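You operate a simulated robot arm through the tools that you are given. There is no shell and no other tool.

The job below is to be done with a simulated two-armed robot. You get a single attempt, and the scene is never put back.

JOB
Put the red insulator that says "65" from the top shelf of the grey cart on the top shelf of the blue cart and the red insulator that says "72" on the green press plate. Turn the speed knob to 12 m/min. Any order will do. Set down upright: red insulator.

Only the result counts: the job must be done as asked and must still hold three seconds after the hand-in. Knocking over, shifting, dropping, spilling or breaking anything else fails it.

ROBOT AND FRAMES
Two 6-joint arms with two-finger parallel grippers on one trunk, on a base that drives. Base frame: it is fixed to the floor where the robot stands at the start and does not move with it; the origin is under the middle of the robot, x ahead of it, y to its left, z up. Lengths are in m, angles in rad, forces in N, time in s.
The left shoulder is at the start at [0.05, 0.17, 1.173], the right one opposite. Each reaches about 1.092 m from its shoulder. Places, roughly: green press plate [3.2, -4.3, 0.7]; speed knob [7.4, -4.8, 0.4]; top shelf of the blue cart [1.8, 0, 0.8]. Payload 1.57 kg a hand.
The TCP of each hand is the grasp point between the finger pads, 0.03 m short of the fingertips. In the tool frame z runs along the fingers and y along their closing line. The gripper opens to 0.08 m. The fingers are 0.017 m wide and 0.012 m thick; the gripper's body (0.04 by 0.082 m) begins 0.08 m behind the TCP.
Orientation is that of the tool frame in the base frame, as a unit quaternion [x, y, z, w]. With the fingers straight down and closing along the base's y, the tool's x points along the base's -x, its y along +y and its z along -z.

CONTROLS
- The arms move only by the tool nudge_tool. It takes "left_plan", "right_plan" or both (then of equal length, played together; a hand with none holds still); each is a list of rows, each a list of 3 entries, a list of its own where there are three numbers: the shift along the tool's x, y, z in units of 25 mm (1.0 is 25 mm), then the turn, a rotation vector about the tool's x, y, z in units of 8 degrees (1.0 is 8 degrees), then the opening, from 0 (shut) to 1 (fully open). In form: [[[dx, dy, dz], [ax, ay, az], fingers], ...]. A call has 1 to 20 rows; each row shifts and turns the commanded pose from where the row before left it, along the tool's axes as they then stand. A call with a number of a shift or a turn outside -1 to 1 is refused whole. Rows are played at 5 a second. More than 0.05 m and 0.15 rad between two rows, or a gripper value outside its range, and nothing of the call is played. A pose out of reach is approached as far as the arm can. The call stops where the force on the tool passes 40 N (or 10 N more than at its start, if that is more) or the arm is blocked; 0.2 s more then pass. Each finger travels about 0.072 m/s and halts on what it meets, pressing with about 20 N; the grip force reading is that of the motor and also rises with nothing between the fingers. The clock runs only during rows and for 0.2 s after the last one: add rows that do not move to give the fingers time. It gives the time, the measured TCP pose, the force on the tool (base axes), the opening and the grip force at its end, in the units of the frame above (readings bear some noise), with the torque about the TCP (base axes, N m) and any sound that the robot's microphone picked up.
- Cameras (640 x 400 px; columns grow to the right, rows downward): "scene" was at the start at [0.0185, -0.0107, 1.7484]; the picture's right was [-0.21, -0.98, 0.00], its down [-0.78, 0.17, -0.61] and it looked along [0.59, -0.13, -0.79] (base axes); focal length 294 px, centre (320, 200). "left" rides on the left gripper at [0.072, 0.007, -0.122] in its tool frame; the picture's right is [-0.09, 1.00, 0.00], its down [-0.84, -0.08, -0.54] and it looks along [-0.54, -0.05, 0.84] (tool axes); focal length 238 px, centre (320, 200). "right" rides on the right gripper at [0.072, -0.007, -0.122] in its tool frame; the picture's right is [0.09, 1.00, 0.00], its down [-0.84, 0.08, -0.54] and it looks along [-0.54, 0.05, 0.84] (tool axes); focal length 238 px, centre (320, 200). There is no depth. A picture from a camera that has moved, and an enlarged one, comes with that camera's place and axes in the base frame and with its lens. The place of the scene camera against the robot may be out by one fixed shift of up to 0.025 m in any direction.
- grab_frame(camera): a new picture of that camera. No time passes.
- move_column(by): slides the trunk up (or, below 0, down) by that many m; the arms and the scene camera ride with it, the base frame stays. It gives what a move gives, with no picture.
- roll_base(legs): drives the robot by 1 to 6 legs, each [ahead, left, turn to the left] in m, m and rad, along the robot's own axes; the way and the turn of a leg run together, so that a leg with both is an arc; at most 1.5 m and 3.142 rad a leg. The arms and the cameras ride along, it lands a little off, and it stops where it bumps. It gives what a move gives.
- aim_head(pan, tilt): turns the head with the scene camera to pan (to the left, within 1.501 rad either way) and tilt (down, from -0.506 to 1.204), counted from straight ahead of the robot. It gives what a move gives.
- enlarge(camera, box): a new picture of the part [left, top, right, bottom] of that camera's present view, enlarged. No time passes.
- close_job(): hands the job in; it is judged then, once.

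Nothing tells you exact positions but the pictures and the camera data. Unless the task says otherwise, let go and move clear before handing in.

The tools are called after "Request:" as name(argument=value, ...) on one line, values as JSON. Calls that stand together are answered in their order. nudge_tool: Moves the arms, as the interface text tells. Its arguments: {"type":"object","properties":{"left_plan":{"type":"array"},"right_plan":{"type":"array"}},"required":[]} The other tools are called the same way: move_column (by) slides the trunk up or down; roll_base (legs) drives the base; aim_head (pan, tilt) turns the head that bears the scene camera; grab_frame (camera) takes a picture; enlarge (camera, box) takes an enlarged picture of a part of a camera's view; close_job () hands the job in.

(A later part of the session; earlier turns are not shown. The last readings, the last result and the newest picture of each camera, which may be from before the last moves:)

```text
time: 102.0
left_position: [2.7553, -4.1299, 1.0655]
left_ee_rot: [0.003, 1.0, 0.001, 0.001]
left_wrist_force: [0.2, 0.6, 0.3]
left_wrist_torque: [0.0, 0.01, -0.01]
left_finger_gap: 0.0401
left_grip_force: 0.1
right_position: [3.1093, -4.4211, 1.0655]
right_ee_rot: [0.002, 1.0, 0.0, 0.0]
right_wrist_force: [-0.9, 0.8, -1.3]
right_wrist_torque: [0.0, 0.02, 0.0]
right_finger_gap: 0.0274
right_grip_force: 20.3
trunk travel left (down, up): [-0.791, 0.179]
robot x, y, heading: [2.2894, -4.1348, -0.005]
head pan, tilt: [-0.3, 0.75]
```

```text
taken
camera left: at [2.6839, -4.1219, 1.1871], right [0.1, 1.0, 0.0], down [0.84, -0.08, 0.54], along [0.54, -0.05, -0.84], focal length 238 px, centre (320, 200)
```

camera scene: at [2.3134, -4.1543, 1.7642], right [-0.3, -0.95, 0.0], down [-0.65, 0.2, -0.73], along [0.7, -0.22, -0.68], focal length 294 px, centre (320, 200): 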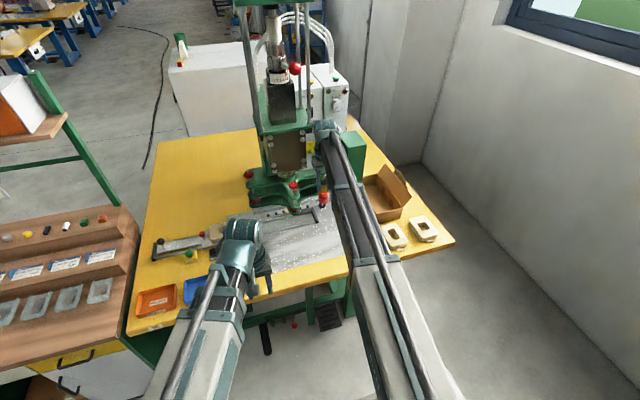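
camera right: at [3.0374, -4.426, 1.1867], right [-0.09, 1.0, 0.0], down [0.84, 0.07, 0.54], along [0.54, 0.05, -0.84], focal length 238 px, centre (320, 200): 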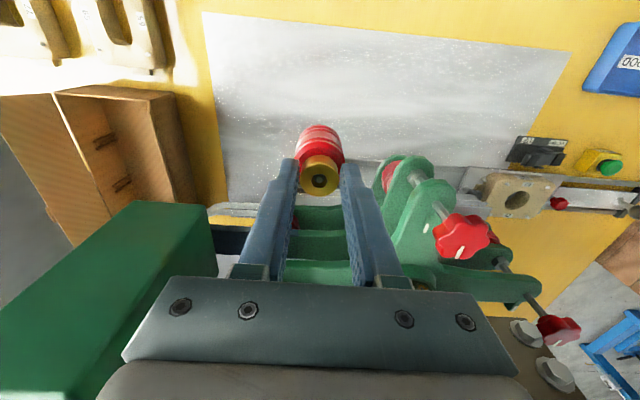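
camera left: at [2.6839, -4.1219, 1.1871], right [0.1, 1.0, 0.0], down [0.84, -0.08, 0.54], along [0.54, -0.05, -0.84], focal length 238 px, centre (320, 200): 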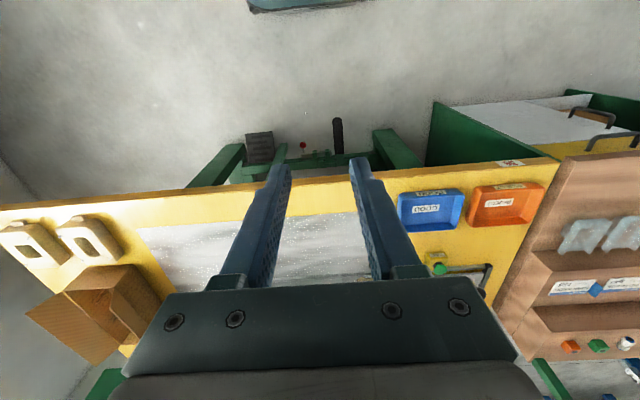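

The press tripod's front knob is at about [3.148, −4.31, 1.05] and the green box corner at [3.193, −4.54, 0.97], so I'll place a bit nearer the plate's front edge (x≈3.007): aim at [3.065, −4.42] to keep the wrist clear. Then lower part way.

Request:
nudge_tool(right_plan=[[[0.9, 0, 0], [0, 0, 0], 0], [[0.9, 0, 0], [0, 0, 0], 0], [[0, 0, 0], [0, 0, 0], 0]])

Request:
move_column(by=-0.1)

Request:
grab_frame(camera="right")

Request:
grab_frame(camera="scene")

Request:
grab_frame(camera="left")

```text
time: 102.8
left_position: [2.7566, -4.1306, 1.0653]
left_ee_rot: [0.002, 1.0, -0.001, 0.002]
left_wrist_force: [-0.1, -0.2, -0.2]
left_wrist_torque: [0.0, -0.01, -0.05]
left_finger_gap: 0.0399
left_grip_force: 0.2
right_position: [3.0661, -4.4218, 1.0646]
right_ee_rot: [0.003, 1.0, 0.0, 0.0]
right_wrist_force: [0.2, 0.4, -1.1]
right_wrist_torque: [0.02, -0.01, 0.0]
right_finger_gap: 0.0275
right_grip_force: 19.4
trunk travel left (down, up): [-0.791, 0.179]
robot x, y, heading: [2.2887, -4.1338, -0.005]
head pan, tilt: [-0.3, 0.75]
```

```text
time: 104.2
left_position: [2.7554, -4.1302, 0.9659]
left_ee_rot: [0.003, 1.0, 0.0, 0.001]
left_wrist_force: [-0.1, 0.9, 0.0]
left_wrist_torque: [-0.04, 0.0, 0.02]
left_finger_gap: 0.0401
left_grip_force: 0.1
right_position: [3.0658, -4.4219, 0.9657]
right_ee_rot: [0.003, 1.0, 0.0, 0.0]
right_wrist_force: [-0.8, -1.0, -1.5]
right_wrist_torque: [-0.01, 0.0, 0.01]
right_finger_gap: 0.0275
right_grip_force: 20.0
trunk travel left (down, up): [-0.691, 0.279]
robot x, y, heading: [2.287, -4.1332, -0.005]
head pan, tilt: [-0.3, 0.75]
```

```text
taken
camera right: at [2.9947, -4.4278, 1.0868], right [-0.09, 1.0, 0.0], down [0.84, 0.07, 0.54], along [0.54, 0.05, -0.84], focal length 238 px, centre (320, 200)
```

right: 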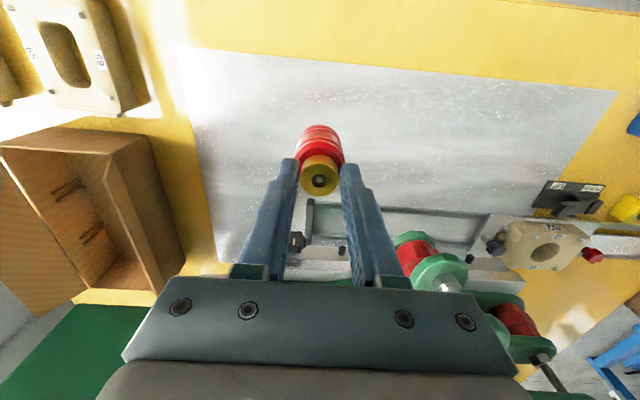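

```text
taken
camera scene: at [2.3131, -4.1544, 1.6642], right [-0.3, -0.95, 0.0], down [-0.65, 0.2, -0.73], along [0.7, -0.22, -0.68], focal length 294 px, centre (320, 200)
```

scene: 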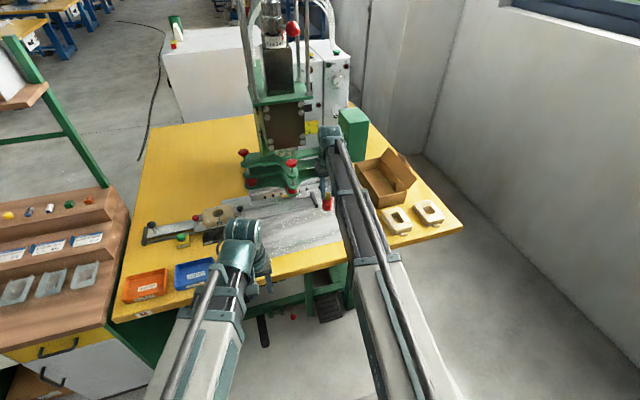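

```text
taken
camera left: at [2.6837, -4.1219, 1.0872], right [0.1, 1.0, 0.0], down [0.84, -0.08, 0.54], along [0.54, -0.05, -0.84], focal length 238 px, centre (320, 200)
```

left: 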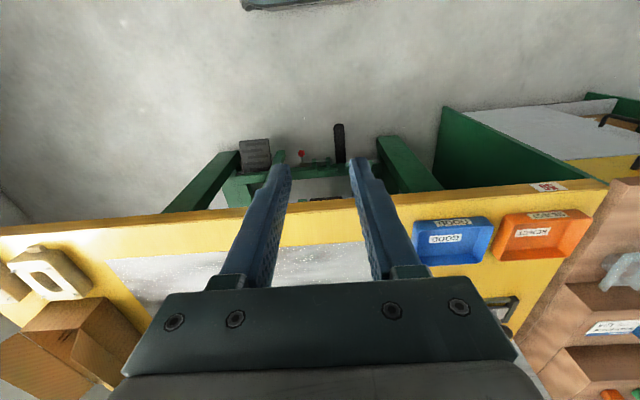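

Request:
move_column(by=-0.095)

Request:
grab_frame(camera="right")

Request:
enlarge(camera="scene", box=[270, 130, 390, 220])

Request:
grab_frame(camera="left")

```text
time: 105.5
left_position: [2.7547, -4.1305, 0.8706]
left_ee_rot: [0.002, 1.0, 0.0, 0.001]
left_wrist_force: [0.2, -1.0, -0.2]
left_wrist_torque: [0.0, 0.0, -0.02]
left_finger_gap: 0.0401
left_grip_force: 0.0
right_position: [3.0674, -4.4212, 0.8708]
right_ee_rot: [0.002, 1.0, 0.0, 0.001]
right_wrist_force: [0.8, 0.5, -1.4]
right_wrist_torque: [0.0, 0.0, -0.02]
right_finger_gap: 0.0277
right_grip_force: 20.4
trunk travel left (down, up): [-0.596, 0.374]
robot x, y, heading: [2.288, -4.1314, -0.005]
head pan, tilt: [-0.3, 0.75]
```

```text
taken
camera right: at [2.9947, -4.4278, 0.9918], right [-0.09, 1.0, 0.0], down [0.84, 0.07, 0.54], along [0.54, 0.05, -0.84], focal length 238 px, centre (320, 200)
```

right: 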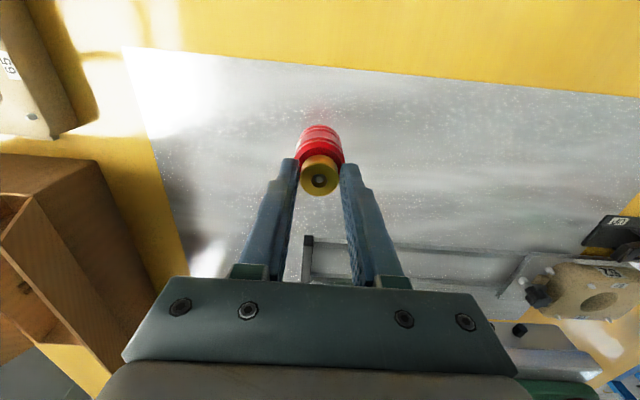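

```text
4.44 times, centred on (330, 175) of scene
camera zoom: at [2.3131, -4.1544, 1.5692], right [-0.3, -0.95, 0.0], down [-0.65, 0.2, -0.73], along [0.7, -0.22, -0.68], focal length 1308 px, centre (276, 311)
```

zoom: 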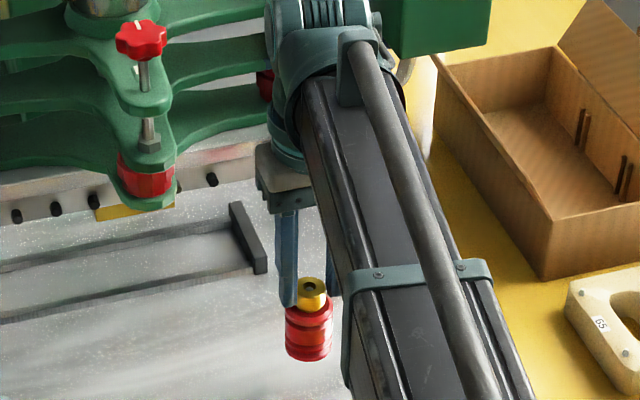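

```text
taken
camera left: at [2.6837, -4.1219, 0.9922], right [0.1, 1.0, 0.0], down [0.84, -0.08, 0.54], along [0.54, -0.05, -0.84], focal length 238 px, centre (320, 200)
```

left: 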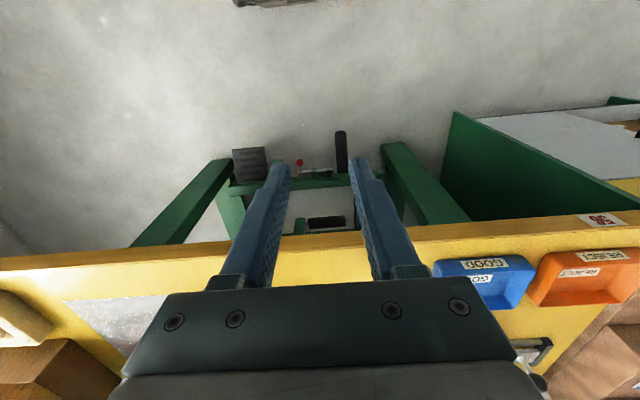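

Wrist drum is clear of the tripod and box. Continue lowering in small steps with force checks.

Request:
move_column(by=-0.015)

Request:
enlarge(camera="right", box=[240, 60, 400, 200])

Request:
enlarge(camera="scene", box=[300, 150, 380, 210])

```text
time: 106.1
left_position: [2.7562, -4.1297, 0.8549]
left_ee_rot: [0.003, 1.0, 0.0, 0.001]
left_wrist_force: [0.9, 0.0, -0.5]
left_wrist_torque: [0.01, 0.02, 0.0]
left_finger_gap: 0.04
left_grip_force: 0.0
right_position: [3.0668, -4.4226, 0.8549]
right_ee_rot: [0.002, 1.0, 0.0, -0.001]
right_wrist_force: [1.1, -0.3, -1.4]
right_wrist_torque: [0.0, -0.01, -0.02]
right_finger_gap: 0.0276
right_grip_force: 19.8
trunk travel left (down, up): [-0.581, 0.389]
robot x, y, heading: [2.2855, -4.1344, -0.005]
head pan, tilt: [-0.3, 0.75]
```

```text
2.86 times, centred on (320, 130) of right
camera zoom: at [2.9947, -4.4278, 0.9767], right [-0.09, 1.0, 0.0], down [0.84, 0.07, 0.54], along [0.54, 0.05, -0.84], focal length 681 px, centre (320, 400)
```

zoom: 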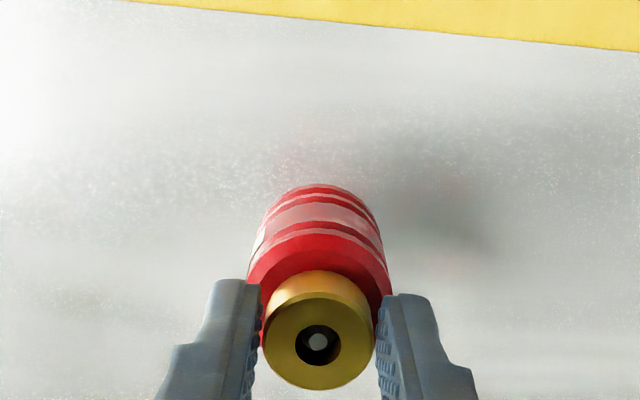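

```text
6.67 times, centred on (340, 180) of scene
camera zoom: at [2.3131, -4.1544, 1.5541], right [-0.3, -0.95, 0.0], down [-0.65, 0.2, -0.73], along [0.7, -0.22, -0.68], focal length 1961 px, centre (187, 333)
```

zoom: 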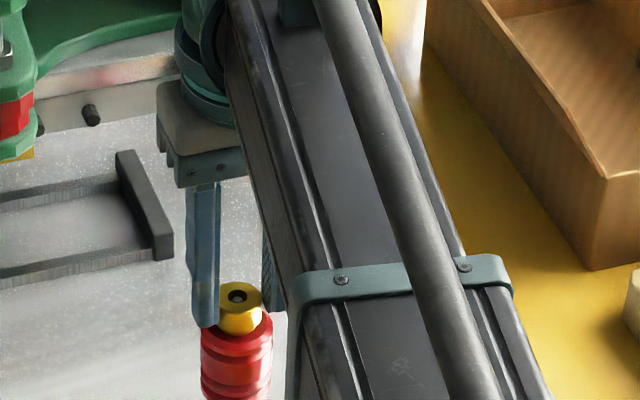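

Request:
move_column(by=-0.008)

Request:
move_column(by=-0.005)

Request:
enlarge(camera="right", box=[240, 60, 400, 200])

```text
time: 106.7
left_position: [2.7552, -4.1286, 0.8482]
left_ee_rot: [0.002, 1.0, 0.0, 0.002]
left_wrist_force: [0.5, 0.6, -0.4]
left_wrist_torque: [-0.01, 0.0, 0.03]
left_finger_gap: 0.0398
left_grip_force: 0.0
right_position: [3.0662, -4.4228, 0.8472]
right_ee_rot: [0.003, 1.0, 0.0, 0.0]
right_wrist_force: [-0.7, -1.0, -1.1]
right_wrist_torque: [0.01, 0.02, -0.06]
right_finger_gap: 0.0275
right_grip_force: 20.3
trunk travel left (down, up): [-0.573, 0.397]
robot x, y, heading: [2.2899, -4.1367, -0.003]
head pan, tilt: [-0.3, 0.75]
```

```text
time: 107.2
left_position: [2.7546, -4.1283, 0.8426]
left_ee_rot: [0.003, 1.0, 0.0, 0.002]
left_wrist_force: [-0.2, 0.1, 0.9]
left_wrist_torque: [-0.03, 0.01, -0.01]
left_finger_gap: 0.04
left_grip_force: 0.1
right_position: [3.0674, -4.4225, 0.8415]
right_ee_rot: [0.003, 1.0, 0.0, 0.0]
right_wrist_force: [0.4, 0.7, -2.3]
right_wrist_torque: [-0.02, -0.02, 0.0]
right_finger_gap: 0.0276
right_grip_force: 19.5
trunk travel left (down, up): [-0.568, 0.402]
robot x, y, heading: [2.2842, -4.1333, -0.002]
head pan, tilt: [-0.3, 0.75]
```

```text
2.86 times, centred on (320, 130) of right
camera zoom: at [2.9947, -4.4278, 0.9637], right [-0.09, 1.0, 0.0], down [0.84, 0.07, 0.54], along [0.54, 0.05, -0.84], focal length 681 px, centre (320, 400)
```

zoom: 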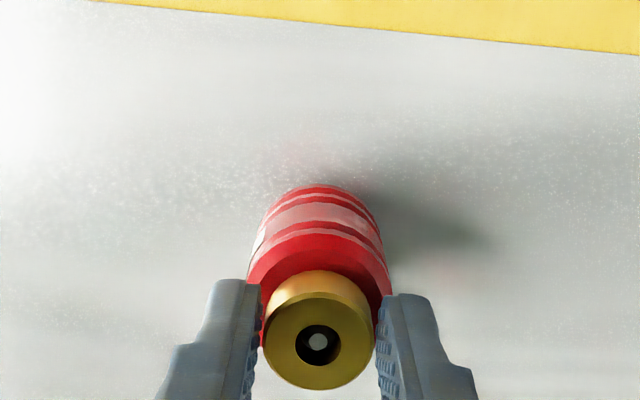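

Request:
move_column(by=-0.004)

Request:
move_column(by=-0.004)

Request:
enlarge(camera="right", box=[240, 60, 400, 200])

```text
time: 107.7
left_position: [2.7547, -4.1293, 0.8376]
left_ee_rot: [0.003, 1.0, 0.0, 0.001]
left_wrist_force: [-0.9, 0.2, 0.2]
left_wrist_torque: [0.0, 0.03, 0.02]
left_finger_gap: 0.0401
left_grip_force: 0.0
right_position: [3.0672, -4.4214, 0.8376]
right_ee_rot: [0.002, 1.0, 0.0, 0.0]
right_wrist_force: [-0.8, -0.1, -1.9]
right_wrist_torque: [-0.02, -0.01, -0.03]
right_finger_gap: 0.0277
right_grip_force: 19.9
trunk travel left (down, up): [-0.564, 0.406]
robot x, y, heading: [2.2854, -4.1356, -0.006]
head pan, tilt: [-0.3, 0.75]
```

```text
time: 108.3
left_position: [2.7538, -4.1301, 0.8351]
left_ee_rot: [0.003, 1.0, 0.0, 0.001]
left_wrist_force: [0.7, -0.2, -0.1]
left_wrist_torque: [0.02, 0.03, -0.02]
left_finger_gap: 0.0398
left_grip_force: 0.0
right_position: [3.0663, -4.4211, 0.8328]
right_ee_rot: [0.002, 1.0, 0.0, 0.0]
right_wrist_force: [1.1, -0.9, -1.0]
right_wrist_torque: [-0.02, 0.04, -0.02]
right_finger_gap: 0.0276
right_grip_force: 20.1
trunk travel left (down, up): [-0.56, 0.41]
robot x, y, heading: [2.2898, -4.1364, -0.004]
head pan, tilt: [-0.3, 0.75]
```

```text
2.86 times, centred on (320, 130) of right
camera zoom: at [2.9947, -4.4278, 0.9557], right [-0.09, 1.0, 0.0], down [0.84, 0.07, 0.54], along [0.54, 0.05, -0.84], focal length 681 px, centre (320, 400)
```

zoom: 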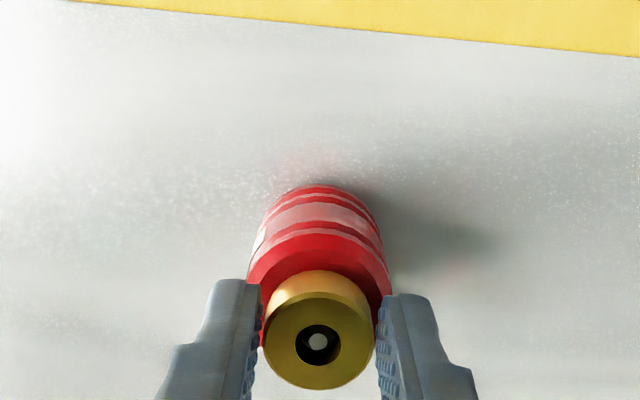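

Request:
move_column(by=-0.004)

Request:
move_column(by=-0.003)

Request:
enlarge(camera="right", box=[240, 60, 400, 200])

```text
time: 108.8
left_position: [2.756, -4.1297, 0.8295]
left_ee_rot: [0.003, 1.0, 0.0, 0.001]
left_wrist_force: [0.3, -0.1, 0.3]
left_wrist_torque: [0.0, 0.01, 0.02]
left_finger_gap: 0.0398
left_grip_force: 0.1
right_position: [3.0657, -4.4226, 0.8301]
right_ee_rot: [0.003, 1.0, 0.001, 0.001]
right_wrist_force: [0.6, -0.1, 0.2]
right_wrist_torque: [0.03, -0.03, 0.01]
right_finger_gap: 0.0279
right_grip_force: 19.9
trunk travel left (down, up): [-0.556, 0.414]
robot x, y, heading: [2.2869, -4.1333, -0.006]
head pan, tilt: [-0.3, 0.75]
```

```text
time: 109.3
left_position: [2.7559, -4.13, 0.8286]
left_ee_rot: [0.003, 1.0, 0.0, 0.001]
left_wrist_force: [-0.6, 0.1, 0.1]
left_wrist_torque: [-0.03, 0.0, 0.01]
left_finger_gap: 0.0399
left_grip_force: 0.1
right_position: [3.0682, -4.4209, 0.829]
right_ee_rot: [0.003, 1.0, -0.001, 0.001]
right_wrist_force: [2.6, -0.9, 14.9]
right_wrist_torque: [-0.07, -0.14, -0.02]
right_finger_gap: 0.0277
right_grip_force: 19.8
trunk travel left (down, up): [-0.553, 0.417]
robot x, y, heading: [2.2887, -4.1359, -0.008]
head pan, tilt: [-0.3, 0.75]
```

```text
2.86 times, centred on (320, 130) of right
camera zoom: at [2.9941, -4.4276, 0.9496], right [-0.09, 1.0, 0.0], down [0.84, 0.07, 0.54], along [0.54, 0.05, -0.84], focal length 681 px, centre (320, 400)
```

zoom: 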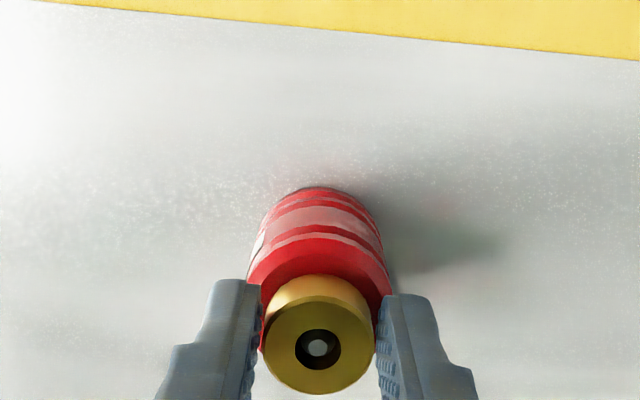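

Contact felt with "72" on the plate. Ease up slightly, then open the right fingers.

Request:
move_column(by=0.0015)

Request:
nudge_tool(right_plan=[[[0, 0, 0], [0, 0, 0], 0.4], [[0, 0, 0], [0, 0, 0], 0.5], [[0, 0, 0], [0, 0, 0], 0.65], [[0, 0, 0], [0, 0, 0], 0.65]])

Request:
enlarge(camera="right", box=[240, 60, 400, 200])

Request:
enlarge(camera="scene", box=[280, 130, 400, 220])

```text
time: 109.8
left_position: [2.755, -4.1307, 0.8282]
left_ee_rot: [0.003, 1.0, 0.0, 0.001]
left_wrist_force: [0.3, -0.1, -0.5]
left_wrist_torque: [0.0, -0.01, 0.0]
left_finger_gap: 0.04
left_grip_force: 0.0
right_position: [3.0661, -4.4216, 0.8289]
right_ee_rot: [0.003, 1.0, 0.0, 0.0]
right_wrist_force: [0.1, -0.6, -0.8]
right_wrist_torque: [0.02, 0.02, 0.04]
right_finger_gap: 0.0273
right_grip_force: 20.2
trunk travel left (down, up): [-0.554, 0.416]
robot x, y, heading: [2.2867, -4.1338, -0.009]
head pan, tilt: [-0.3, 0.75]
```

```text
time: 110.8
left_position: [2.7539, -4.1302, 0.8294]
left_ee_rot: [0.004, 1.0, 0.0, 0.0]
left_wrist_force: [-0.1, -0.1, 0.2]
left_wrist_torque: [0.01, 0.03, 0.03]
left_finger_gap: 0.0399
left_grip_force: 0.0
right_position: [3.0672, -4.4219, 0.8295]
right_ee_rot: [0.003, 1.0, 0.0, 0.0]
right_wrist_force: [0.8, 0.2, 0.1]
right_wrist_torque: [-0.03, 0.0, 0.01]
right_finger_gap: 0.0518
right_grip_force: 0.0
trunk travel left (down, up): [-0.554, 0.416]
robot x, y, heading: [2.2905, -4.137, -0.008]
head pan, tilt: [-0.3, 0.75]
```

```text
2.86 times, centred on (320, 130) of right
camera zoom: at [2.9947, -4.4278, 0.9502], right [-0.09, 1.0, 0.0], down [0.84, 0.07, 0.54], along [0.54, 0.05, -0.84], focal length 681 px, centre (320, 400)
```

zoom: 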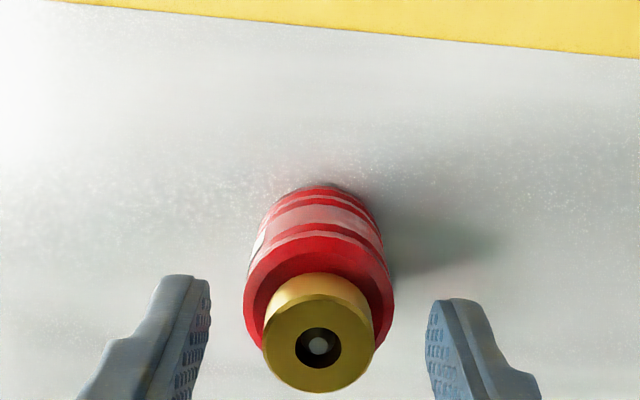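

```text
4.44 times, centred on (340, 175) of scene
camera zoom: at [2.3131, -4.1543, 1.5276], right [-0.3, -0.95, 0.0], down [-0.65, 0.2, -0.73], along [0.7, -0.22, -0.68], focal length 1308 px, centre (231, 311)
```

zoom: 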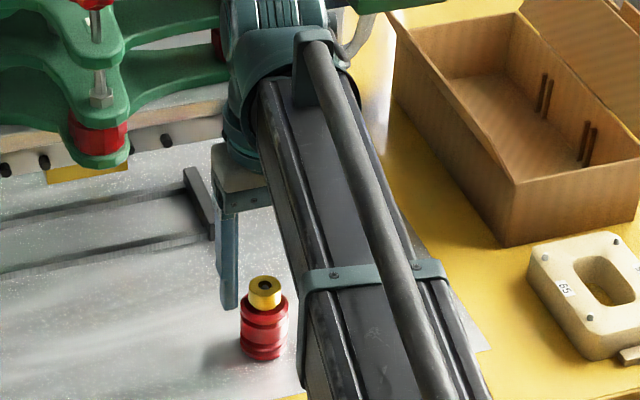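

"72" stands on the plate. Raise straight up along the same path, then retract the right hand and check.

Request:
move_column(by=0.235)

Request:
nudge_tool(right_plan=[[[1, 0, 0], [0, 0, 0], 0.65], [[1, 0, 0], [0, 0, 0], 0.65], [[1, 0, 0], [0, 0, 0], 0.65], [[1, 0, 0], [0, 0, 0], 0.65], [[1, 0, 0], [0, 0, 0], 0.65], [[1, 0, 0], [0, 0, 0], 0.65], [[1, 0, 0], [0, 0, 0], 0.65], [[1, 0, 0], [0, 0, 0], 0.65], [[1, 0, 0], [0, 0, 0], 0.65], [[1, 0, 0], [0, 0, 0], 0.65], [[1, 0, 0], [0, 0, 0], 0.65], [[1, 0, 0], [0, 0, 0], 0.65]])

Request:
grab_frame(camera="scene")

Request:
grab_frame(camera="right")

```text
time: 113.3
left_position: [2.7562, -4.1302, 1.0645]
left_ee_rot: [0.002, 1.0, 0.0, 0.0]
left_wrist_force: [0.1, 0.0, 0.4]
left_wrist_torque: [-0.01, -0.01, -0.03]
left_finger_gap: 0.0398
left_grip_force: 0.1
right_position: [3.0665, -4.4223, 1.0626]
right_ee_rot: [0.003, 1.0, 0.0, 0.0]
right_wrist_force: [0.4, 0.2, -0.1]
right_wrist_torque: [-0.01, 0.02, -0.02]
right_finger_gap: 0.0522
right_grip_force: 0.2
trunk travel left (down, up): [-0.789, 0.181]
robot x, y, heading: [2.2874, -4.138, -0.009]
head pan, tilt: [-0.3, 0.75]
```

```text
time: 115.9
left_position: [2.7549, -4.1297, 1.0642]
left_ee_rot: [0.003, 1.0, 0.0, 0.0]
left_wrist_force: [-0.3, -0.1, 0.0]
left_wrist_torque: [-0.01, -0.03, -0.02]
left_finger_gap: 0.0401
left_grip_force: 0.0
right_position: [2.7652, -4.4199, 1.0648]
right_ee_rot: [0.002, 1.0, 0.0, 0.0]
right_wrist_force: [0.3, -0.4, 0.0]
right_wrist_torque: [0.04, -0.02, -0.01]
right_finger_gap: 0.0519
right_grip_force: 0.0
trunk travel left (down, up): [-0.789, 0.181]
robot x, y, heading: [2.2873, -4.1335, -0.001]
head pan, tilt: [-0.3, 0.75]
```

```text
taken
camera scene: at [2.3125, -4.1543, 1.7627], right [-0.3, -0.95, 0.0], down [-0.65, 0.2, -0.73], along [0.7, -0.22, -0.68], focal length 294 px, centre (320, 200)
```

scene: 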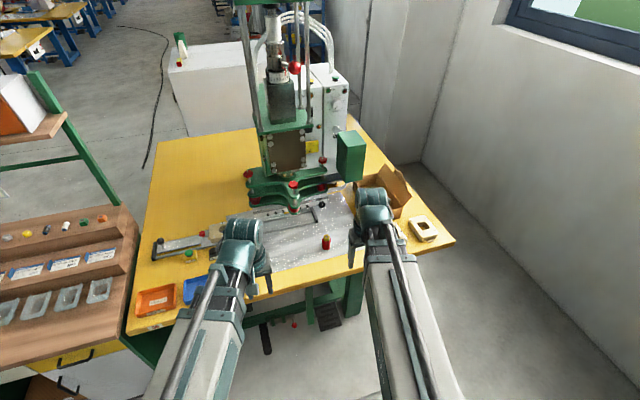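

```text
taken
camera right: at [2.6931, -4.4259, 1.1854], right [-0.09, 1.0, 0.0], down [0.84, 0.07, 0.54], along [0.54, 0.05, -0.84], focal length 238 px, centre (320, 200)
```

right: 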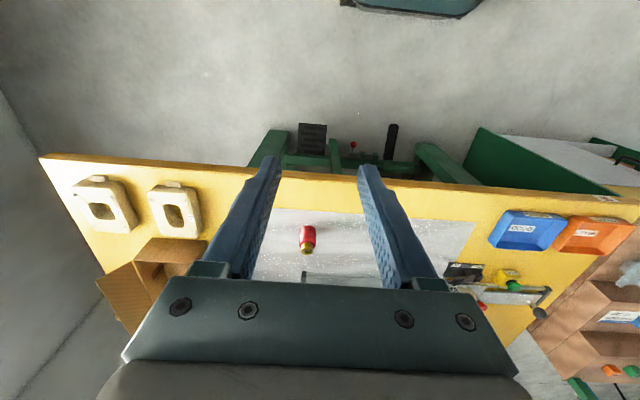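

"72" is upright on the press plate. Now for the speed knob near [7.4, −4.8, 0.4]: I'll back off, strafe left past the cabinet, and drive down the lane to look.

Request:
roll_base(legs=[[-0.4, 0, 0], [0, 1.5, 0], [0.2, 0.18, 0]])

Request:
aim_head(pan=0.0, tilt=0.5)

Request:
grab_frame(camera="scene")

Request:
aim_head(pan=-0.45, tilt=0.4)

Request:
grab_frame(camera="scene")

Request:
enlarge(camera="scene", box=[180, 30, 400, 170])

```text
time: 126.9
left_position: [2.604, -2.4628, 1.0643]
left_ee_rot: [0.017, 1.0, -0.001, 0.0]
left_wrist_force: [0.2, -0.5, -1.0]
left_wrist_torque: [-0.02, 0.0, 0.02]
left_finger_gap: 0.0398
left_grip_force: 0.1
right_position: [2.6079, -2.7537, 1.0643]
right_ee_rot: [0.016, 1.0, 0.0, 0.0]
right_wrist_force: [-0.2, -0.5, 0.1]
right_wrist_torque: [0.0, 0.0, 0.03]
right_finger_gap: 0.0522
right_grip_force: 0.0
trunk travel left (down, up): [-0.789, 0.181]
robot x, y, heading: [2.1347, -2.4511, -0.03]
head pan, tilt: [-0.3, 0.75]
```

```text
time: 127.7
left_position: [2.604, -2.4633, 1.0633]
left_ee_rot: [0.017, 1.0, 0.0, 0.001]
left_wrist_force: [0.5, 0.2, 0.2]
left_wrist_torque: [0.02, -0.02, -0.01]
left_finger_gap: 0.04
left_grip_force: 0.0
right_position: [2.606, -2.7545, 1.0629]
right_ee_rot: [0.017, 1.0, -0.001, 0.0]
right_wrist_force: [-0.9, -0.5, 0.0]
right_wrist_torque: [-0.02, 0.0, 0.0]
right_finger_gap: 0.052
right_grip_force: 0.1
trunk travel left (down, up): [-0.789, 0.181]
robot x, y, heading: [2.1375, -2.4566, -0.034]
head pan, tilt: [0.0, 0.499]
```

```text
taken
camera scene: at [2.1735, -2.452, 1.7845], right [-0.03, -1.0, 0.0], down [-0.48, 0.02, -0.88], along [0.88, -0.03, -0.48], focal length 294 px, centre (320, 200)
```

scene: 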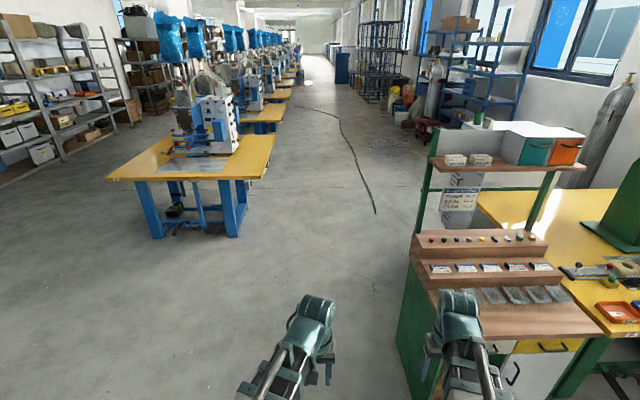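

```text
time: 128.6
left_position: [2.604, -2.4628, 1.0633]
left_ee_rot: [0.016, 1.0, 0.0, 0.001]
left_wrist_force: [-0.5, -0.1, -0.4]
left_wrist_torque: [-0.03, -0.01, 0.0]
left_finger_gap: 0.0402
left_grip_force: 0.1
right_position: [2.6052, -2.7539, 1.0634]
right_ee_rot: [0.016, 1.0, -0.001, 0.0]
right_wrist_force: [-0.1, 0.5, -0.7]
right_wrist_torque: [0.01, 0.02, -0.02]
right_finger_gap: 0.0518
right_grip_force: 0.1
trunk travel left (down, up): [-0.789, 0.181]
robot x, y, heading: [2.1385, -2.4518, -0.033]
head pan, tilt: [-0.45, 0.4]
```

```text
taken
camera scene: at [2.1646, -2.4919, 1.7937], right [-0.46, -0.89, 0.0], down [-0.34, 0.18, -0.92], along [0.82, -0.43, -0.39], focal length 294 px, centre (320, 200)
```

scene: 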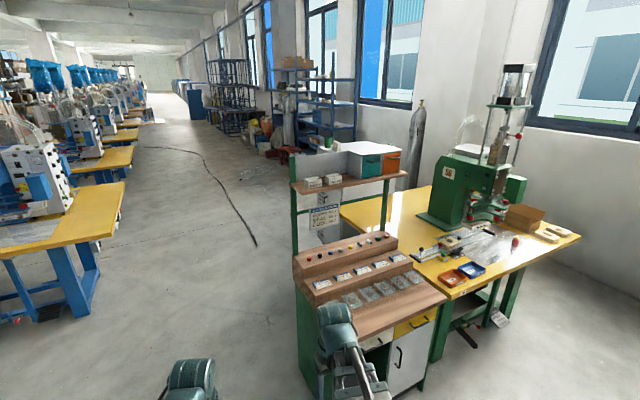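

```text
2.86 times, centred on (290, 100) of scene
camera zoom: at [2.1646, -2.4919, 1.7937], right [-0.46, -0.89, 0.0], down [-0.34, 0.18, -0.92], along [0.82, -0.43, -0.39], focal length 841 px, centre (406, 486)
```

zoom: 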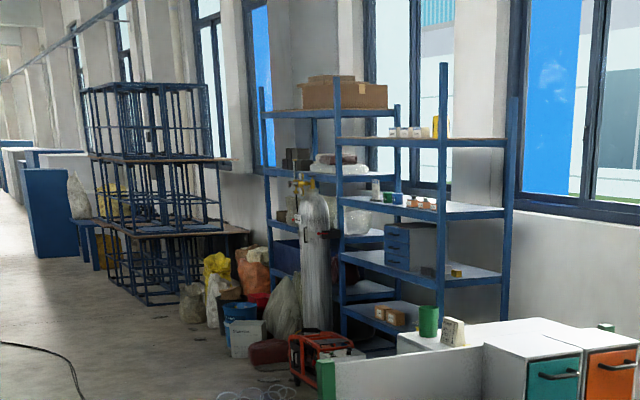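

I can see a red-framed unit on the floor near the blue shelf at about [7.4, −4.8] – likely the one with the speed knob. Let me look at it and the dark line on the floor more closely.

Request:
enlarge(camera="scene", box=[240, 130, 310, 170])

Request:
enlarge(camera="scene", box=[130, 130, 290, 260])

```text
9.14 times, centred on (275, 150) of scene
camera zoom: at [2.1646, -2.4919, 1.7937], right [-0.46, -0.89, 0.0], down [-0.34, 0.18, -0.92], along [0.82, -0.43, -0.39], focal length 2690 px, centre (731, 657)
```

zoom: 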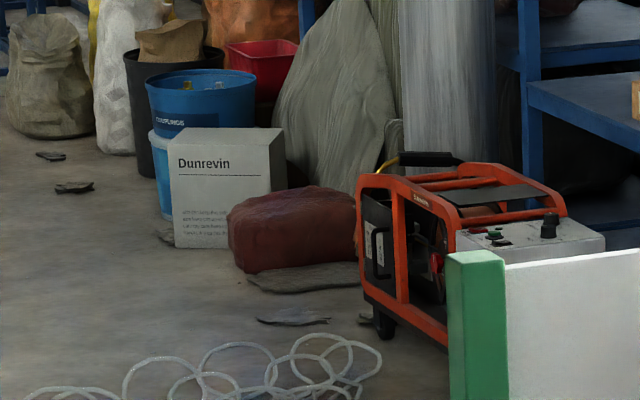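

```text
3.08 times, centred on (210, 195) of scene
camera zoom: at [2.1646, -2.4919, 1.7937], right [-0.46, -0.89, 0.0], down [-0.34, 0.18, -0.92], along [0.82, -0.43, -0.39], focal length 905 px, centre (658, 215)
```

zoom: 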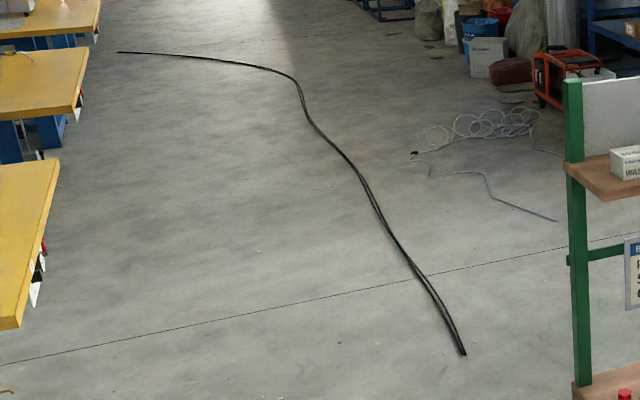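

The red unit's control panel with a black knob faces −x around [7.35, −4.78, 0.42]; there's a thin cable on the lane floor and a wire coil by the machine. I'll drive down the lane first and get a better look.

Request:
roll_base(legs=[[0, 0, 0.033], [1.5, 0.02, 0], [0.4, -0.25, 0], [1.5, 0, 0]])

Request:
aim_head(pan=-0.9, tilt=0.5)

Request:
grab_frame(camera="scene")

Request:
aim_head(pan=-1.5, tilt=0.7)

Request:
grab_frame(camera="scene")

```text
refused: leg 2 is longer than a leg can be; nothing moved
```

```text
time: 129.5
left_position: [2.6036, -2.4634, 1.064]
left_ee_rot: [0.016, 1.0, 0.001, 0.0]
left_wrist_force: [0.0, 1.0, -0.3]
left_wrist_torque: [0.02, -0.03, 0.0]
left_finger_gap: 0.04
left_grip_force: 0.0
right_position: [2.6063, -2.7544, 1.0638]
right_ee_rot: [0.017, 1.0, 0.0, 0.001]
right_wrist_force: [0.3, 0.4, -0.9]
right_wrist_torque: [0.0, 0.01, 0.03]
right_finger_gap: 0.0518
right_grip_force: 0.1
trunk travel left (down, up): [-0.789, 0.181]
robot x, y, heading: [2.14, -2.4555, -0.033]
head pan, tilt: [-0.901, 0.499]
```

```text
taken
camera scene: at [2.1368, -2.5221, 1.7846], right [-0.8, -0.6, 0.0], down [-0.29, 0.38, -0.88], along [0.52, -0.7, -0.48], focal length 294 px, centre (320, 200)
```

scene: 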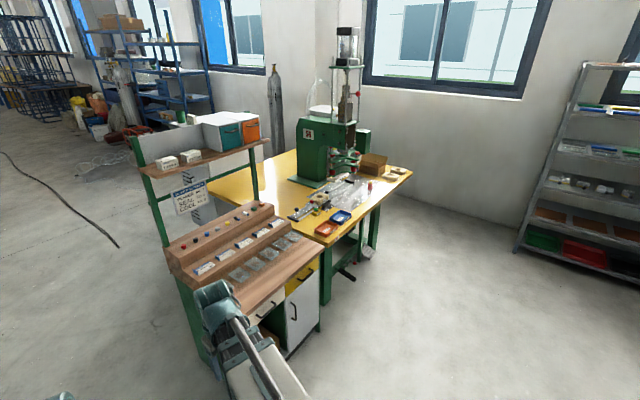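

```text
time: 130.5
left_position: [2.6033, -2.4635, 1.0639]
left_ee_rot: [0.016, 1.0, 0.0, 0.001]
left_wrist_force: [0.6, -0.3, 0.0]
left_wrist_torque: [-0.03, -0.01, -0.01]
left_finger_gap: 0.0401
left_grip_force: 0.1
right_position: [2.6066, -2.7542, 1.063]
right_ee_rot: [0.016, 1.0, 0.0, 0.001]
right_wrist_force: [-0.5, 0.2, 0.3]
right_wrist_torque: [0.04, 0.0, 0.0]
right_finger_gap: 0.0521
right_grip_force: 0.1
trunk travel left (down, up): [-0.789, 0.181]
robot x, y, heading: [2.1359, -2.4556, -0.033]
head pan, tilt: [-1.499, 0.7]
```

```text
taken
camera scene: at [2.086, -2.5339, 1.7669], right [-1.0, -0.04, 0.0], down [-0.03, 0.64, -0.77], along [0.03, -0.76, -0.64], focal length 294 px, centre (320, 200)
```

scene: 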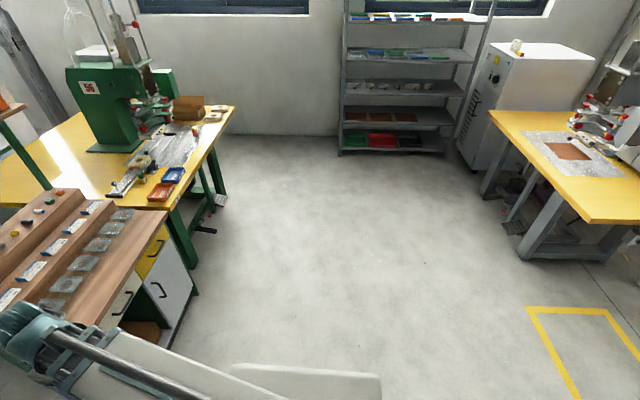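

The leg length limit tripped; retry with shorter legs.

Request:
roll_base(legs=[[0, 0, 0.033], [1.45, 0.02, 0], [0.45, -0.25, 0], [1.45, 0, 0]])

Request:
aim_head(pan=-0.9, tilt=0.5)

Request:
grab_frame(camera="scene")

Request:
aim_head(pan=-1.5, tilt=0.7)

Request:
grab_frame(camera="scene")

```text
time: 147.3
left_position: [5.9121, -2.7074, 1.0643]
left_ee_rot: [0.01, 1.0, 0.001, 0.001]
left_wrist_force: [-0.4, -0.4, -0.4]
left_wrist_torque: [0.01, -0.02, -0.03]
left_finger_gap: 0.04
left_grip_force: 0.1
right_position: [5.9174, -2.9981, 1.0623]
right_ee_rot: [0.01, 1.0, 0.0, 0.0]
right_wrist_force: [0.3, 0.5, -0.5]
right_wrist_torque: [0.03, 0.03, -0.03]
right_finger_gap: 0.0517
right_grip_force: 0.0
trunk travel left (down, up): [-0.789, 0.181]
robot x, y, heading: [5.4429, -2.7036, -0.017]
head pan, tilt: [-1.499, 0.7]
```

```text
time: 148.3
left_position: [5.9113, -2.7069, 1.064]
left_ee_rot: [0.011, 1.0, 0.001, 0.002]
left_wrist_force: [0.1, -0.5, 0.3]
left_wrist_torque: [0.0, -0.01, 0.02]
left_finger_gap: 0.0401
left_grip_force: 0.0
right_position: [5.919, -2.9987, 1.0634]
right_ee_rot: [0.009, 1.0, 0.0, -0.001]
right_wrist_force: [-0.5, 0.2, -0.9]
right_wrist_torque: [0.01, 0.02, 0.03]
right_finger_gap: 0.0519
right_grip_force: 0.1
trunk travel left (down, up): [-0.789, 0.181]
robot x, y, heading: [5.4422, -2.7062, -0.024]
head pan, tilt: [-0.901, 0.499]
```

```text
taken
camera scene: at [5.4459, -2.7726, 1.7846], right [-0.8, -0.61, 0.0], down [-0.29, 0.38, -0.88], along [0.53, -0.7, -0.48], focal length 294 px, centre (320, 200)
```

scene: 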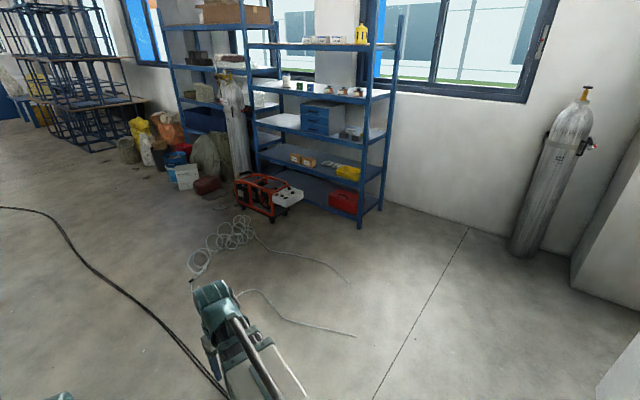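

```text
time: 149.3
left_position: [5.9129, -2.7087, 1.0639]
left_ee_rot: [0.011, 1.0, 0.0, 0.001]
left_wrist_force: [-0.2, 0.4, -0.3]
left_wrist_torque: [0.02, -0.01, -0.02]
left_finger_gap: 0.0399
left_grip_force: 0.0
right_position: [5.9184, -2.9986, 1.0646]
right_ee_rot: [0.009, 1.0, 0.0, 0.0]
right_wrist_force: [0.6, -0.4, 0.0]
right_wrist_torque: [0.02, 0.01, 0.0]
right_finger_gap: 0.0519
right_grip_force: 0.0
trunk travel left (down, up): [-0.789, 0.181]
robot x, y, heading: [5.4468, -2.7049, -0.014]
head pan, tilt: [-1.499, 0.7]
```

```text
taken
camera scene: at [5.3954, -2.785, 1.7669], right [-1.0, -0.05, 0.0], down [-0.03, 0.64, -0.77], along [0.04, -0.76, -0.64], focal length 294 px, centre (320, 200)
```

scene: 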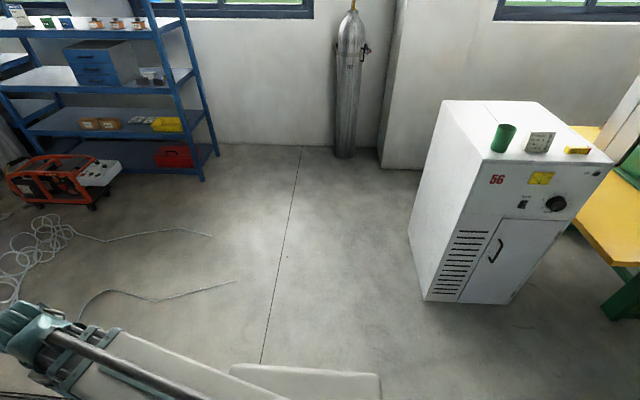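

Request:
aim_head(pan=-0.85, tilt=0.45)

Request:
grab_frame(camera="scene")

Request:
enlarge(camera="scene", box=[230, 140, 330, 210])

```text
time: 150.4
left_position: [5.9116, -2.7077, 1.0651]
left_ee_rot: [0.01, 1.0, 0.0, 0.001]
left_wrist_force: [-0.1, -0.6, 0.3]
left_wrist_torque: [0.02, 0.0, 0.0]
left_finger_gap: 0.0399
left_grip_force: 0.1
right_position: [5.9174, -2.9981, 1.0649]
right_ee_rot: [0.009, 1.0, 0.0, 0.0]
right_wrist_force: [-0.6, 0.4, 0.2]
right_wrist_torque: [0.02, -0.04, 0.0]
right_finger_gap: 0.0522
right_grip_force: 0.0
trunk travel left (down, up): [-0.789, 0.181]
robot x, y, heading: [5.4443, -2.7035, -0.018]
head pan, tilt: [-0.85, 0.45]
```

```text
taken
camera scene: at [5.4501, -2.7704, 1.789], right [-0.76, -0.65, 0.0], down [-0.28, 0.33, -0.9], along [0.58, -0.69, -0.44], focal length 294 px, centre (320, 200)
```

scene: 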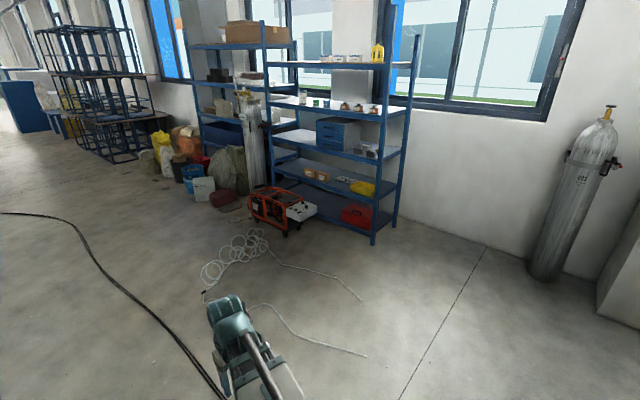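

```text
5.71 times, centred on (280, 175) of scene
camera zoom: at [5.4501, -2.7704, 1.789], right [-0.76, -0.65, 0.0], down [-0.28, 0.33, -0.9], along [0.58, -0.69, -0.44], focal length 1681 px, centre (549, 343)
```

zoom: 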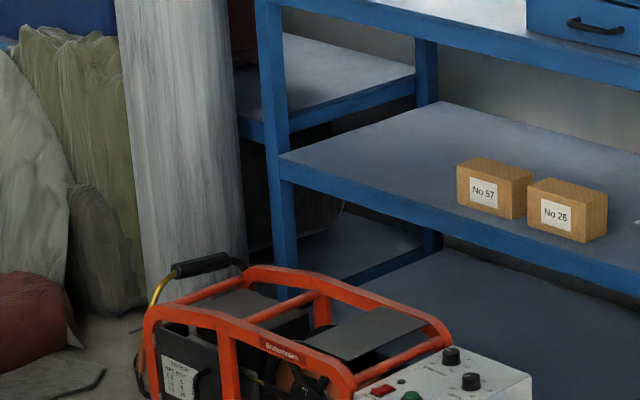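

Request:
enlarge(camera="scene", box=[275, 190, 335, 240])

```text
8.00 times, centred on (305, 215) of scene
camera zoom: at [5.4501, -2.7704, 1.789], right [-0.76, -0.65, 0.0], down [-0.28, 0.33, -0.9], along [0.58, -0.69, -0.44], focal length 2354 px, centre (440, 80)
```

zoom: 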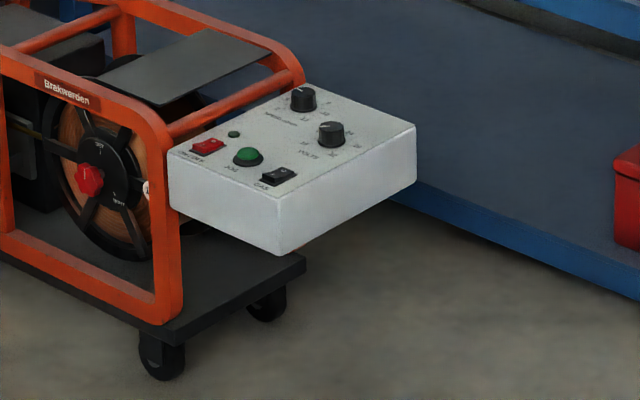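

The control box (z≈0.4) carries two top knobs: the farther one is the speed knob, the nearer is VOLTS. To know my own footprint before squeezing between the shelf and wires, I'll turn the left wrist camera back to view my base.

Request:
nudge_tool(left_plan=[[[0, 0, 0], [0, 0, 1], 0.5], [[0, 0, 0], [0, 0, 1], 0.5], [[0, 0, 0], [0, 0, 1], 0.5], [[0, 0, 0], [0, 0, 1], 0.5], [[0, 0, 0], [0, 0, 1], 0.5], [[0, 0, 0], [0, 0, 1], 0.5], [[0, 0, 0], [0, 0, 1], 0.5], [[0, 0, 0], [0, 0, 1], 0.5], [[0, 0, 0], [0, 0, 1], 0.5], [[0, 0, 0], [0, 0, 1], 0.5], [[0, 0, 0], [0, 0, 1], 0.5], [[0, 0, 0], [0, 0, 1], 0.5], [[0, 0, 0], [0, 0, 1], 0.5], [[0, 0, 0], [0, 0, 1], 0.5], [[0, 0, 0], [0, 0, 1], 0.5], [[0, 0, 0], [0, 0, 1], 0.5], [[0, 0, 0], [0, 0, 1], 0.5], [[0, 0, 0], [0, 0, 1], 0.5], [[0, 0, 0], [0, 0, 1], 0.5], [[0, 0, 0], [0, 0, 1], 0.5]])

Request:
grab_frame(camera="left")

```text
time: 154.6
left_position: [5.9119, -2.7084, 1.0633]
left_ee_rot: [0.987, 0.162, 0.001, -0.001]
left_wrist_force: [-0.3, -0.1, -0.1]
left_wrist_torque: [-0.02, -0.04, 0.01]
left_finger_gap: 0.0402
left_grip_force: 0.0
right_position: [5.919, -2.9986, 1.0636]
right_ee_rot: [0.009, 1.0, 0.0, 0.001]
right_wrist_force: [0.6, -0.7, 0.3]
right_wrist_torque: [-0.02, -0.02, 0.01]
right_finger_gap: 0.052
right_grip_force: 0.2
trunk travel left (down, up): [-0.789, 0.181]
robot x, y, heading: [5.4475, -2.7055, -0.019]
head pan, tilt: [-0.85, 0.45]
```

```text
taken
camera left: at [5.9824, -2.6896, 1.1859], right [0.23, -0.97, 0.0], down [-0.82, -0.19, 0.54], along [-0.53, -0.13, -0.84], focal length 238 px, centre (320, 200)
```

left: 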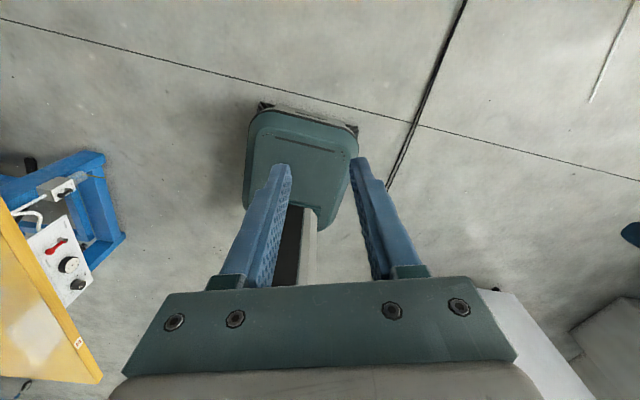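

My base is compact (front 0.26 m, half-width about 0.23 m), with a wider shoulder plate. Wrist can spin ≥160°. I'll restore the left hand and move it left, bring the right hand to the robot's centreline.

Request:
nudge_tool(left_plan=[[[0, 0, 0], [0, 0, -1], 0.5], [[0, 0, 0], [0, 0, -1], 0.5], [[0, 0, 0], [0, 0, -1], 0.5], [[0, 0, 0], [0, 0, -1], 0.5], [[0, 0, 0], [0, 0, -1], 0.5], [[0, 0, 0], [0, 0, -1], 0.5], [[0, 0, 0], [0, 0, -1], 0.5], [[0, 0, 0], [0, 0, -1], 0.5], [[0, 0, 0], [0, 0, -1], 0.5], [[0, 0, 0], [0, 0, -1], 0.5], [[0, 0, 0], [0, 0, -1], 0.5], [[0, 0, 0], [0, 0, -1], 0.5], [[0, 0, 0], [0, 0, -1], 0.5], [[0, 0, 0], [0, 0, -1], 0.5], [[0, 0, 0], [0, 0, -1], 0.5], [[0, 0, 0], [0, 0, -1], 0.5], [[0, 0, 0], [0, 0, -1], 0.5], [[0, 0, 0], [0, 0, -1], 0.5], [[0, 0, 0], [0, 0, -1], 0.5], [[0, 0, 0], [0, 0, -1], 0.5]])

Request:
nudge_tool(left_plan=[[[0, 1, 0], [0, 0, 0], 0.3], [[0, 1, 0], [0, 0, 0], 0.3], [[0, 1, 0], [0, 0, 0], 0.3], [[0, 1, 0], [0, 0, 0], 0.3], [[0, 1, 0], [0, 0, 0], 0.3], [[0, 1, 0], [0, 0, 0], 0.3], [[0, 1, 0], [0, 0, 0], 0.3], [[0, 1, 0], [0, 0, 0], 0.3], [[0, 1, 0], [0, 0, 0], 0.3], [[0, 1, 0], [0, 0, 0], 0.3], [[0, 1, 0], [0, 0, 0], 0.3], [[0, 0, 0], [0, 0, 0], 0.3]], right_plan=[[[0, 0, 0], [0, 0, 0], 0.65], [[0, 0, 0], [0, 0, 0], 0.65], [[0, 0.8, 0], [0, 0, 0], 0.65], [[0, 0.8, 0], [0, 0, 0], 0.65], [[0, 0.8, 0], [0, 0, 0], 0.65], [[0, 0.8, 0], [0, 0, 0], 0.65], [[0, 0.8, 0], [0, 0, 0], 0.65], [[0, 0.8, 0], [0, 0, 0], 0.65], [[0, 0.8, 0], [0, 0, 0], 0.65], [[0, 0.8, 0], [0, 0, 0], 0.65], [[0, 0.8, 0], [0, 0, 0], 0.65], [[0, 0, 0], [0, 0, 0], 0.65]])

```text
time: 158.8
left_position: [5.9113, -2.7083, 1.0646]
left_ee_rot: [0.009, 1.0, 0.0, 0.0]
left_wrist_force: [0.1, -0.5, 0.5]
left_wrist_torque: [0.01, 0.04, -0.01]
left_finger_gap: 0.04
left_grip_force: 0.0
right_position: [5.9189, -2.9982, 1.063]
right_ee_rot: [0.01, 1.0, 0.0, 0.0]
right_wrist_force: [0.2, 0.5, 0.0]
right_wrist_torque: [0.01, -0.01, 0.02]
right_finger_gap: 0.052
right_grip_force: 0.1
trunk travel left (down, up): [-0.789, 0.181]
robot x, y, heading: [5.4446, -2.7068, -0.017]
head pan, tilt: [-0.85, 0.45]
```

```text
time: 161.4
left_position: [5.9195, -2.4322, 1.0636]
left_ee_rot: [0.011, 1.0, 0.0, 0.001]
left_wrist_force: [0.0, 0.3, -0.2]
left_wrist_torque: [0.03, 0.03, 0.02]
left_finger_gap: 0.024
left_grip_force: 0.0
right_position: [5.9213, -2.8181, 1.0638]
right_ee_rot: [0.01, 1.0, 0.0, 0.001]
right_wrist_force: [-0.6, -0.6, 0.5]
right_wrist_torque: [0.02, -0.01, -0.01]
right_finger_gap: 0.052
right_grip_force: 0.0
trunk travel left (down, up): [-0.789, 0.181]
robot x, y, heading: [5.4476, -2.7078, -0.018]
head pan, tilt: [-0.85, 0.45]
```

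Request:
roll_base(legs=[[0.3, 0, 0.018], [0, -1.0, 0]])

Request:
grab_frame(camera="scene")

```text
time: 168.2
left_position: [6.2172, -3.416, 1.0637]
left_ee_rot: [-0.01, 1.0, 0.0, 0.0]
left_wrist_force: [0.7, 0.3, -0.1]
left_wrist_torque: [-0.02, -0.01, 0.0]
left_finger_gap: 0.0237
left_grip_force: 0.0
right_position: [6.2351, -3.8002, 1.064]
right_ee_rot: [-0.01, 1.0, 0.0, -0.001]
right_wrist_force: [1.2, -0.7, 0.6]
right_wrist_torque: [0.03, 0.03, -0.04]
right_finger_gap: 0.0523
right_grip_force: 0.0
trunk travel left (down, up): [-0.789, 0.181]
robot x, y, heading: [5.7566, -3.7046, 0.022]
head pan, tilt: [-0.85, 0.45]
```

```text
taken
camera scene: at [5.7627, -3.7705, 1.789], right [-0.74, -0.68, 0.0], down [-0.29, 0.32, -0.9], along [0.61, -0.66, -0.44], focal length 294 px, centre (320, 200)
```

scene: 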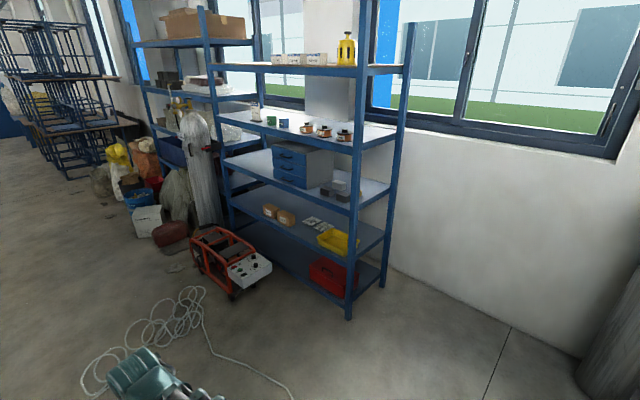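

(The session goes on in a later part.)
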